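You operate a simulated robot arm through the tools that you are given. There is no shell and no other tool. Be economical: measure what you need, move in short steps, check, and stop when the job is done.

The job below is to be done with a simulated robot arm. You get a single attempt, and the scene is never put back.

Task
Put one of the bulbs from the press bench top on the marking bench top.
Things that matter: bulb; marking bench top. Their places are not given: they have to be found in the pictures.

It is judged by the outcome, as a careful person would: the job done as asked, and still so three seconds after it is handed in. It fails if anything else is knocked over, pushed out of place, dropped, spilled or broken.

Robot
A 7-joint arm with a two-finger parallel gripper, fixed in place. Base frame: the origin is at the foot of the arm, x ahead of it, y to its left, z up; the work surface is at about z = 0. Lengths are in m, angles in rad, forces in N, time in s.
With the tool pointing down near the work surface it reaches from about 0.24 to 0.62 m from the base axis. Its first joint turns from -1.152 to 1.152 rad. Payload 2.6 kg.
Tool frame: the origin (TCP) lies between the finger pads and is the grasp point; the fingertips stand 0.03 m ahead of it; z points along the fingers, y is the line along which they close. The gripper opens to 0.094 m. The fingers are 0.028 m wide and 0.01 m thick; the gripper's body (0.05 by 0.096 m) begins 0.055 m behind the TCP.
Orientation is that of the tool frame in the base frame, as a unit quaternion [w, x, y, z]. With the fingers straight down and closing along the base's y, the tool's x points along the base's -x, its y along +y and its z along -z.

Tools
- The arm moves only by the tool drive_tool. Its argument "commands" is a list of rows, each a list of 3 entries, a list of its own where there are three numbers: the turn, a rotation vector about the tool's x, y, z in rad, then the shift along the tool's x, y, z in m, then the gripper command, from -1 (shut) to 1 (fully open), values between in proportion. In form: [[[wx, wy, wz], [dx, dy, dz], grip], ...]. A call has 1 to 10 rows; each row shifts and turns the commanded pose from where the row before left it, along the tool's axes as they then stand. Each row takes 0.2 s and may step no farther than 0.05 m and 0.15 rad from the row before; otherwise, or with a gripper value out of range, the whole call is refused. A pose out of reach is approached as far as the arm can. The call stops where the force on the tool passes 40 N (or 10 N more than at its start, if that is more) or the arm is blocked; 0.2 s more then pass. The fingers move at their own pace (about 0.072 m/s each) and stop on an object; they squeeze with about 34 N. The grip force told is the motor's: it shows also when the fingers shut on nothing. Time passes only in rows, and 0.2 s behind the last, so rows that do not move let the fingers close. The reply holds the time, the measured pose of the TCP, the force on the tool along the base axes, the opening and the grip force, in the units named above and with some noise.
- Cameras (640 x 400 px; columns grow to the right, rows downward): "scene" is fixed at [-0.0042, 0.413, 0.5716]; the picture's right is [-0.98, -0.20, 0.00], its down [-0.11, 0.52, -0.85] and it looks along [0.17, -0.83, -0.53] (base axes); focal length 319 px, centre (320, 200). "wrist" rides on the gripper at [-0.037, 0, -0.058] in the tool frame; the picture's right is [0.00, -1.00, 0.00], its down [0.97, 0.00, -0.24] and it looks along [0.24, 0.00, 0.97] (tool axes); focal length 218 px, centre (320, 200).
- camera(camera): a new picture of that camera. It takes no simulated time.
- pixel_to_xyz(camera, pixels): there is no depth. For up to 12 entries [column, row, z] of the newest picture of that camera ("zoom" is the newest enlarged one), the place [x, y] in the base frame at which the ray of that pixel passes the height z, good to about 0.002 m. It takes no simulated time.
- close_up(camera, box): a new picture of the part [left, top, right, bottom] of that camera's present view, enlarged. It takes no simulated time.
- hand_in(): hands the job in; it is judged then, once.

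Keep the steps short. Do not move on a guess: measure, check each grasp and each placing, and mend mistakes. In all there are 60 turns and 20 pictures (those below and enlarged ones count). Leave the gripper open and the arm clear of the work at the hand-in unless told otherwise, and finish with a single line.

The tools are called after "Request:" as name(argument=value, ...) on one line, values as JSON. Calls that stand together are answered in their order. drive_tool: Moves the arm, as the interface text tells. Its arguments: {"type":"object","properties":{"commands":{"type":"array","items":{"type":"array"}}},"required":["commands"]} The other tools are called the same way: camera (camera) takes a picture; pixel_to_xyz (camera, pixels) gives the place at which the rays of pixels pass given heights; close_up (camera, box) takes an enlarged picture of a part of a camera's view; hand_in () hands the job in.

At the start:

```text
clock: 0.0
tool_pos: [0.3433, -0.2542, 0.2862]
tool_rot: [0.0, 0.0, 1.0, 0.0]
contact_force: [0.3, 0.2, -0.2]
grip_width: 0.0939
grasp_force: 0.0
```

scene: 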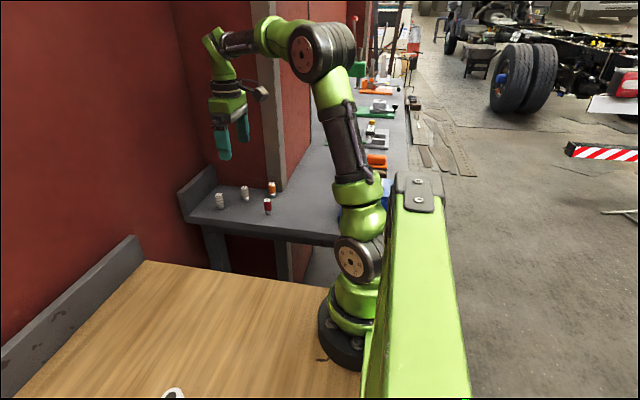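
wrist: 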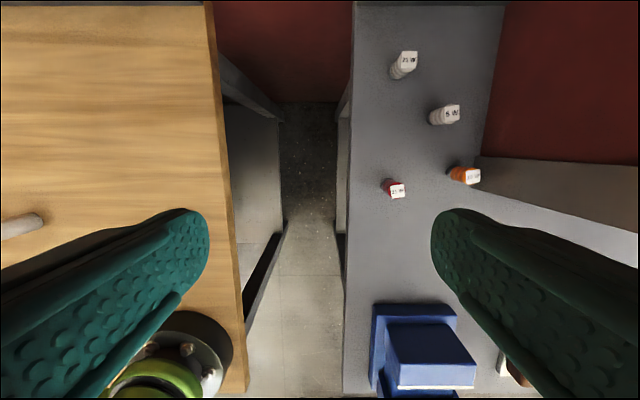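

I see a wooden bench and a grey bench with four small capped items at about (405,62), (447,115), (465,175) and (395,188) in the wrist view. I also see a pale object on the wood at (20,225). I'll enlarge both areas to identify them.

Request:
close_up(camera="wrist", box=[340, 20, 520, 220])

Request:
close_up(camera="scene", box=[180, 80, 440, 260])

Request:
close_up(camera="wrist", box=[0, 150, 160, 250])

```text
2.00 times, centred on (430, 120) of wrist
```

zoom: 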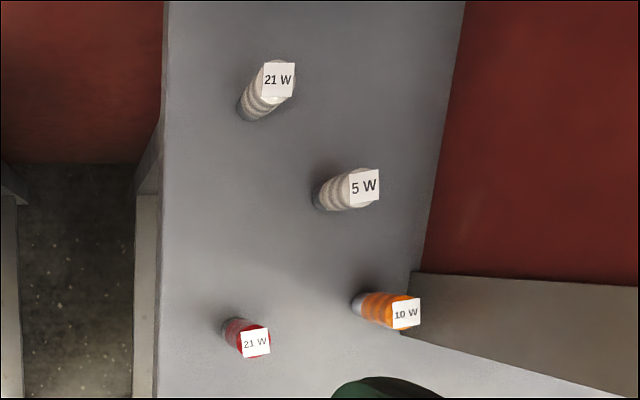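

```text
2.22 times, centred on (310, 170) of scene
```

zoom: 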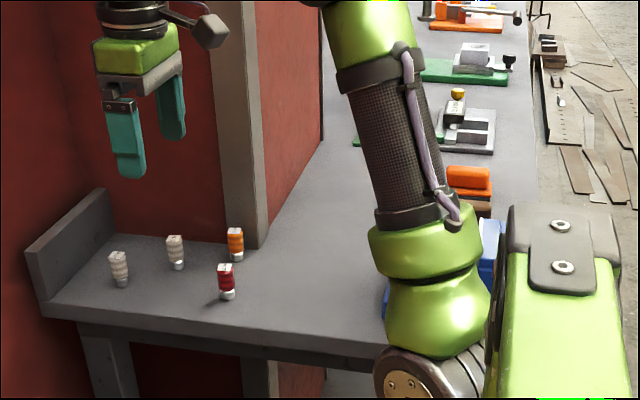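

```text
4.00 times, centred on (80, 200) of wrist
```

zoom: 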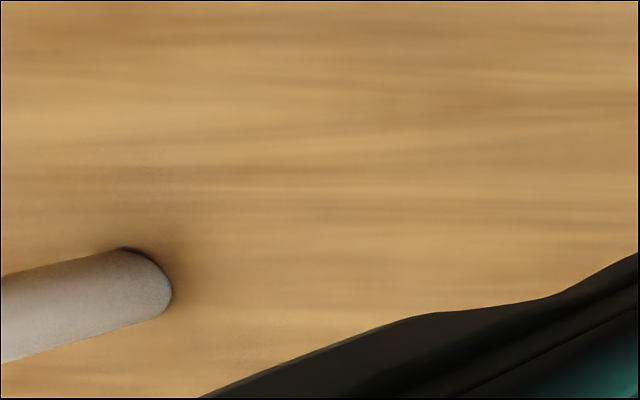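

The grey bench carries the presses and four upright bulbs, so it is the press bench. The wooden bench is then the marking bench. I'll measure the bulbs in both views at several heights to fix the bench height and the bulb positions.

Request:
pixel_to_xyz(camera="wrist", pixels=[[395, 76, 0], [395, 76, -0.05], [409, 60, 0.05], [422, 119, 0], [450, 114, 0.05], [388, 184, 0], [397, 191, 0.05], [454, 172, 0], [222, 200, 0], [345, 200, 0], [40, 220, 0]])

Request:
pixel_to_xyz(camera="scene", pixels=[[220.4, 208, 0], [220.4, 208, -0.05], [219, 194, 0.05], [246, 199, 0], [268, 214, 0], [267.5, 200, 0.05], [272, 195, 0], [147, 261, 0], [175, 392, 0], [320, 288, 0]])

```text
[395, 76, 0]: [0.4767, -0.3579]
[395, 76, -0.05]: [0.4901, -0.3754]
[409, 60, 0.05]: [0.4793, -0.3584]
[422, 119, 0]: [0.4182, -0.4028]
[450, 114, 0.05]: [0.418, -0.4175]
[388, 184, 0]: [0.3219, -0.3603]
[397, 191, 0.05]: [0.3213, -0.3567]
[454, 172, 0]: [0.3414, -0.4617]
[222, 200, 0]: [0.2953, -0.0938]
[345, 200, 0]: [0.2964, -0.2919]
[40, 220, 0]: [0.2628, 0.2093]
```

```text
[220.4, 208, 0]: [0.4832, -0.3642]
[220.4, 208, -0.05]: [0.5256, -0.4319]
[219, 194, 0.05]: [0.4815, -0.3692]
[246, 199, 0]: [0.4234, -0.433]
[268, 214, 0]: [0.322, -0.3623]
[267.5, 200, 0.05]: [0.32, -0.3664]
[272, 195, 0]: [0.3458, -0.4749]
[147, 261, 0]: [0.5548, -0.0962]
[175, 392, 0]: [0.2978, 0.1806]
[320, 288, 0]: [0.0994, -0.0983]
```

Both views agree at z = 0, so the grey and wooden bench tops are level. The red bulb stands at about (0.322, -0.361), is about 0.047 tall, and has the most room around it. I'll move above it to z ≈ 0.15 with the gripper open and check there.

Request:
drive_tool(commands=[[[0, 0, 0], [0.0054, -0.0267, 0.02], 0.3], [[0, 0, 0], [0.0054, -0.0267, 0.03], 0.3], [[0, 0, 0], [0.0054, -0.0267, 0.03], 0.3], [[0, 0, 0], [0.0053, -0.0267, 0.03], 0.3], [[0, 0, 0], [0, 0, 0.026], 0.3], [[0, 0, 0], [0, 0, 0], 0.3]])

Request:
camera(camera="wrist")

```text
clock: 1.4
tool_pos: [0.3206, -0.3611, 0.1471]
tool_rot: [0.0, 0.0, 1.0, 0.0]
contact_force: [0.2, 0.6, -0.3]
grip_width: 0.0609
grasp_force: 0.1
```

```text
14 pictures are left
```

wrist: 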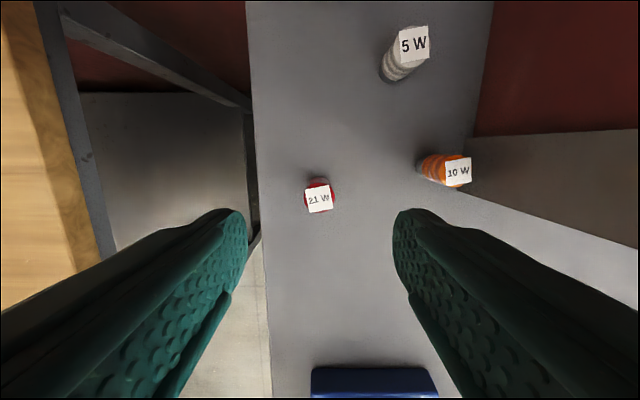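

The bulb sits at about (319,195), centred between the fingers. I'll measure its place once more.

Request:
pixel_to_xyz(camera="wrist", pixels=[[319, 198, 0.047], [318, 180, 0], [332, 198, 0.047], [306, 198, 0.047], [444, 168, 0.04], [374, 367, 0.06], [374, 367, 0.0]])

Request:
close_up(camera="scene", box=[180, 110, 340, 250])

```text
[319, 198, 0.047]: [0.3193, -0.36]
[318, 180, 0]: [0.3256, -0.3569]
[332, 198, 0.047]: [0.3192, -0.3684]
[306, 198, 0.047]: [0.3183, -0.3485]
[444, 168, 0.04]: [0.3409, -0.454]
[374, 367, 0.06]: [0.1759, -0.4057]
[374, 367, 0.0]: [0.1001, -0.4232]
```

```text
2.86 times, centred on (260, 180) of scene
```

zoom: 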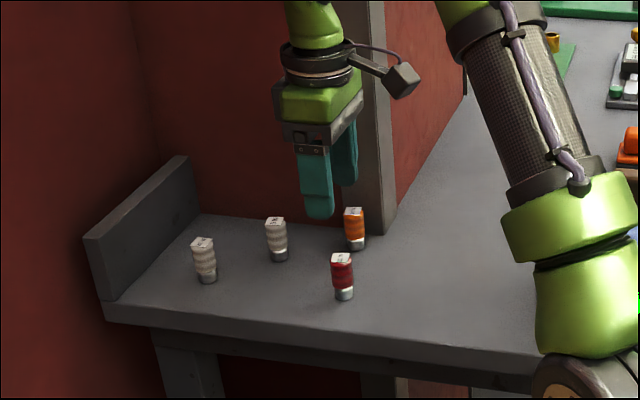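

The bulb centre is (0.320, -0.359) and it is about 0.02 wide, so the TCP is already lined up. I'll lower to z ≈ 0.037, which puts the fingertips about 7 mm above the bench.

Request:
drive_tool(commands=[[[0, 0, 0], [0, 0.001, 0.03], 0.3], [[0, 0, 0], [0, 0, 0.03], 0.3], [[0, 0, 0], [0, 0, 0.025], 0.3], [[0, 0, 0], [0, 0, 0.015], 0.3], [[0, 0, 0], [0, 0, 0.01], 0.3], [[0, 0, 0], [0, 0, 0], 0.3]])

Request:
camera(camera="wrist")

```text
clock: 2.8
tool_pos: [0.3198, -0.3595, 0.0391]
tool_rot: [0.0, 0.001, 1.0, 0.0]
contact_force: [0.7, -0.2, 0.8]
grip_width: 0.0609
grasp_force: 0.1
```

```text
12 pictures are left
```

wrist: 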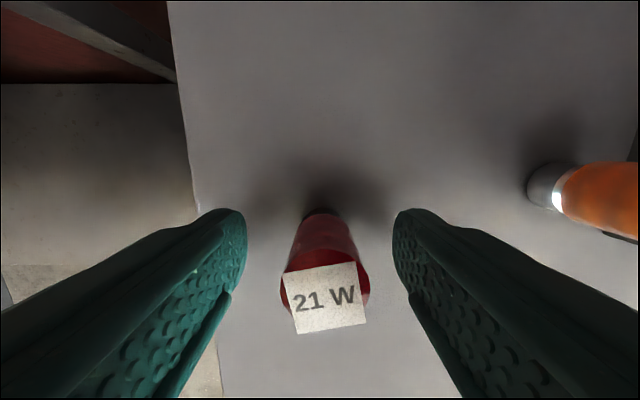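

The bulb stands between the pads at about (325,270). I'll close the fingers gradually and watch the force.

Request:
drive_tool(commands=[[[0, 0, 0], [0, 0, 0], -0.3], [[0, 0, 0], [0, 0, 0], -0.5], [[0, 0, 0], [0, 0, 0], -0.6], [[0, 0, 0], [0, 0, 0], -0.65], [[0, 0, 0], [0, 0, 0], -0.65]])

```text
clock: 4.0
tool_pos: [0.3191, -0.3583, 0.0396]
tool_rot: [0.001, 0.001, 1.0, -0.001]
contact_force: [0.2, 0.1, 0.1]
grip_width: 0.0225
grasp_force: 33.7
```

The fingers stopped at 0.0225 with 33.7 N, so they have the bulb. I'll lift it straight up.

Request:
drive_tool(commands=[[[0, 0, 0], [0, 0, -0.01], -0.8], [[0, 0, 0], [0, 0, -0.02], -0.8], [[0, 0, 0], [0, 0, -0.03], -0.8], [[0, 0, 0], [0, 0, -0.03], -0.8], [[0, 0, 0], [0, 0, -0.03], -0.8], [[0, 0, 0], [0, 0, 0], -0.8]])

Request:
camera(camera="wrist")

Request:
camera(camera="scene")

```text
clock: 5.4
tool_pos: [0.3209, -0.3595, 0.1584]
tool_rot: [0.001, 0.001, 1.0, 0.0]
contact_force: [-0.4, -0.1, -0.5]
grip_width: 0.0222
grasp_force: 34.0
```

```text
11 pictures are left
```

wrist: 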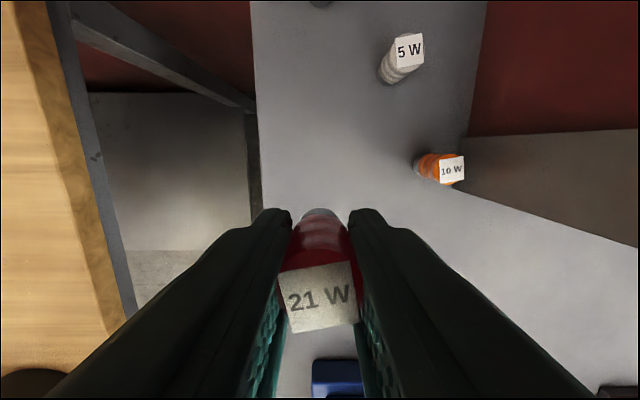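

```text
10 pictures are left
```

scene: 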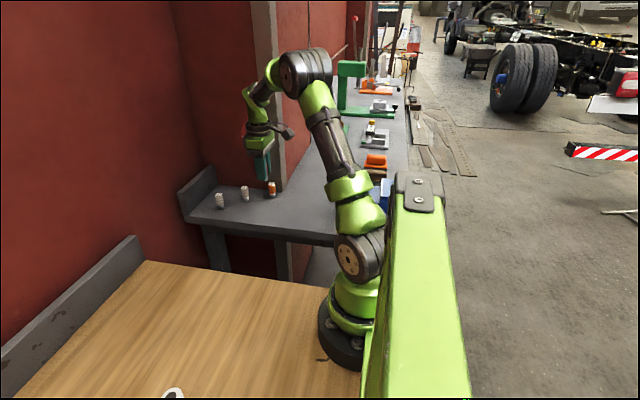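

The bulb is held and the other three are undisturbed. The wooden bench begins at y ≈ -0.095 and is clear around (0.42, 0.02). I'll carry the bulb there at this height.

Request:
drive_tool(commands=[[[0, 0, 0], [-0.01, 0.02, 0], -0.8], [[0, 0, 0], [-0.01, 0.04, 0], -0.8], [[0, 0, 0], [-0.01, 0.042, 0], -0.8], [[0, 0, 0], [-0.01, 0.042, 0], -0.8], [[0, 0, 0], [-0.01, 0.042, 0], -0.8], [[0, 0, 0], [-0.01, 0.042, 0], -0.8], [[0, 0, 0], [-0.01, 0.042, 0], -0.8], [[0, 0, 0], [-0.01, 0.042, 0], -0.8], [[0, 0, 0], [-0.01, 0.04, 0], -0.8], [[0, 0, 0], [-0.01, 0.028, 0], -0.8]])

Request:
camera(camera="wrist")

Request:
camera(camera="scene")

```text
clock: 7.6
tool_pos: [0.4204, 0.0196, 0.1595]
tool_rot: [0.0, 0.001, 1.0, 0.0]
contact_force: [0.3, -0.6, -0.1]
grip_width: 0.0224
grasp_force: 34.2
```

```text
9 pictures are left
```

wrist: 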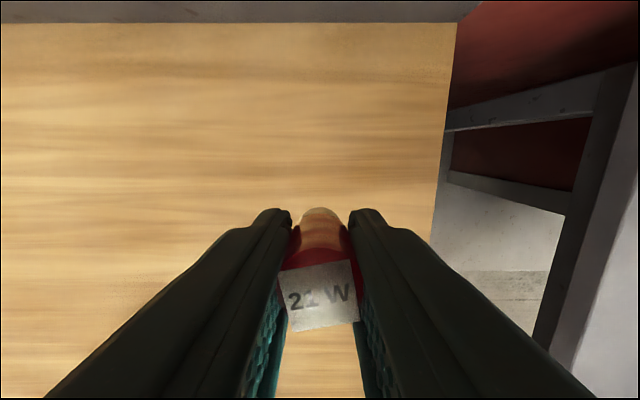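

```text
8 pictures are left
```

scene: 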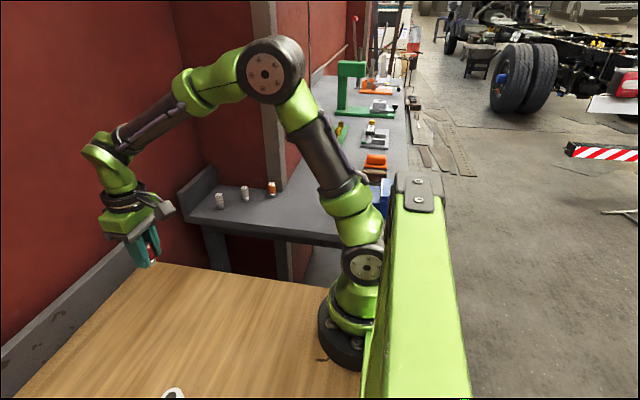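

The bulb is over clear wood about 0.11 m from the edge. It was gripped at a TCP height of 0.039, so I'll lower to about 0.045 first and then in small steps.

Request:
drive_tool(commands=[[[0, 0, 0], [0, 0, 0.03], -0.8], [[0, 0, 0], [0, 0, 0.035], -0.8], [[0, 0, 0], [0, 0, 0.03], -0.8], [[0, 0, 0], [0, 0, 0.015], -0.8], [[0, 0, 0], [0, 0, 0.004], -0.8], [[0, 0, 0], [0, 0, 0], -0.8]])

Request:
close_up(camera="scene", box=[80, 200, 240, 340])

```text
clock: 9.0
tool_pos: [0.4211, 0.0204, 0.0439]
tool_rot: [0.0, 0.001, 1.0, 0.0]
contact_force: [-0.2, -0.6, 0.2]
grip_width: 0.0223
grasp_force: 34.0
```

```text
2.86 times, centred on (160, 270) of scene
```

zoom: 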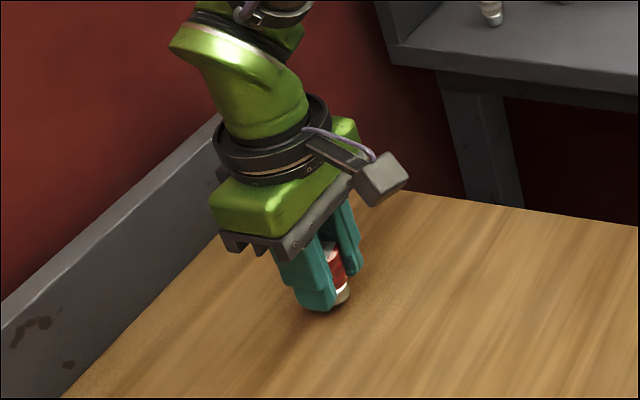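

The bulb is just above the wood with no contact force yet. I'll go down in 1 mm steps and watch for contact.

Request:
drive_tool(commands=[[[0, 0, 0], [0, 0, 0.001], -0.8], [[0, 0, 0], [0, 0, 0.001], -0.8], [[0, 0, 0], [0, 0, 0.001], -0.8], [[0, 0, 0], [0, 0, 0.001], -0.8], [[0, 0, 0], [0, 0, 0], -0.8]])

```text
clock: 10.2
tool_pos: [0.4219, 0.0198, 0.0407]
tool_rot: [0.001, 0.0, 1.0, 0.0]
contact_force: [-0.4, 0.2, 0.4]
grip_width: 0.0221
grasp_force: 33.4
```

No contact yet at 0.0407. I'll lower another 1 mm and read the force.

Request:
drive_tool(commands=[[[0, 0, 0], [0, 0, 0.0005], -0.8], [[0, 0, 0], [0, 0, 0.0005], -0.8], [[0, 0, 0], [0, 0, 0], -0.8]])

```text
clock: 11.0
tool_pos: [0.4225, 0.0201, 0.0396]
tool_rot: [0.001, 0.001, 1.0, 0.0]
contact_force: [0.1, 0.1, -0.3]
grip_width: 0.0223
grasp_force: 34.1
```

Still no contact force at 0.0396. I'll take two more half-millimetre steps.

Request:
drive_tool(commands=[[[0, 0, 0], [0, 0, 0.0005], -0.8], [[0, 0, 0], [0, 0, 0.0005], -0.8], [[0, 0, 0], [0, 0, 0], -0.8]])

```text
clock: 11.8
tool_pos: [0.4224, 0.0205, 0.0408]
tool_rot: [-0.001, 0.001, 1.0, 0.001]
contact_force: [-2.8, 1.5, 6.7]
grip_width: 0.0221
grasp_force: 33.9
```

The upward force rose to 6.7 N, so the bulb is resting on the wood. I'll back off 0.5 mm and then open the fingers slowly.

Request:
drive_tool(commands=[[[0, 0, 0], [0, 0, -0.0005], -0.8], [[0, 0, 0], [0, 0, 0], -0.45], [[0, 0, 0], [0, 0, 0], -0.3], [[0, 0, 0], [0, 0, 0], -0.1], [[0, 0, 0], [0, 0, 0], 0.3], [[0, 0, 0], [0, 0, 0], 0.3]])

Request:
camera(camera="wrist")

```text
clock: 13.2
tool_pos: [0.4217, 0.0201, 0.0401]
tool_rot: [0.0, -0.001, 1.0, -0.001]
contact_force: [0.3, 0.2, -0.9]
grip_width: 0.0609
grasp_force: 0.0
```

```text
6 pictures are left
```

wrist: 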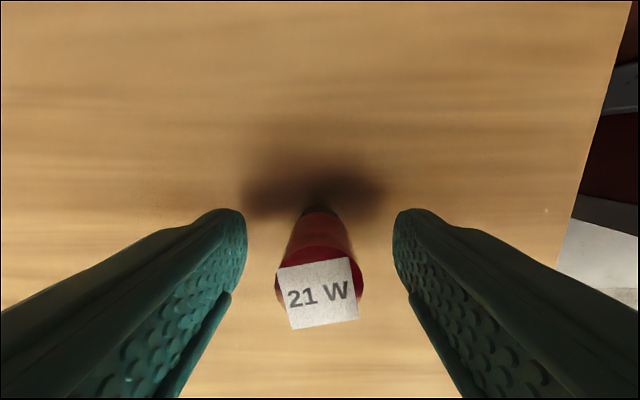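

The bulb stands free between the open fingers at about (320,265). I'll retreat straight up and check.

Request:
drive_tool(commands=[[[0, 0, 0], [0, 0, -0.01], 0.3], [[0, 0, 0], [0, 0, -0.02], 0.3], [[0, 0, 0], [0, 0, -0.03], 0.3], [[0, 0, 0], [0, 0, -0.04], 0.5], [[0, 0, 0], [0, 0, -0.04], 1], [[0, 0, 0], [0, 0, -0.04], 1], [[0, 0, 0], [0, 0, 0], 1], [[0, 0, 0], [0, 0, 0], 1]])

Request:
camera(camera="wrist")

Request:
camera(camera="scene")

```text
clock: 15.0
tool_pos: [0.4213, 0.0203, 0.2201]
tool_rot: [0.0, 0.0, 1.0, 0.001]
contact_force: [0.4, 0.8, 0.0]
grip_width: 0.0941
grasp_force: 0.1
```

```text
5 pictures are left
```

wrist: 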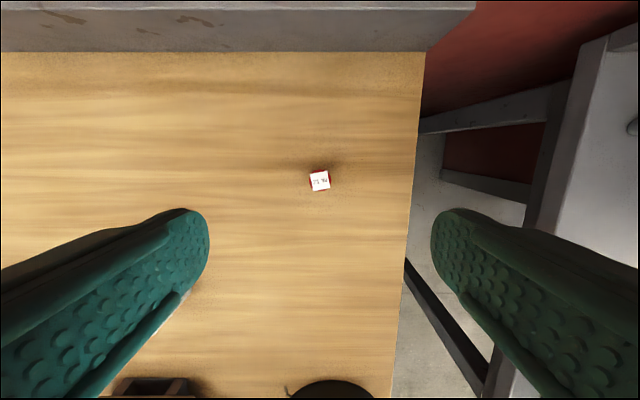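

```text
4 pictures are left
```

scene: 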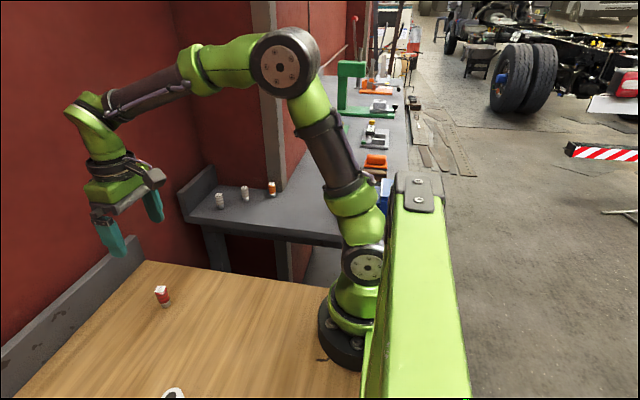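

The red bulb stands upright on the wooden bench at (162,297) in the scene view. The other three are still in place, and the arm is clear with the gripper open, so I'll hand in.

Request:
hand_in()

```text
The job is handed in.
```

The red 21 W bulb from the press bench now stands upright on the wooden bench, which I took to be the marking bench since no label was visible; nothing else was disturbed.
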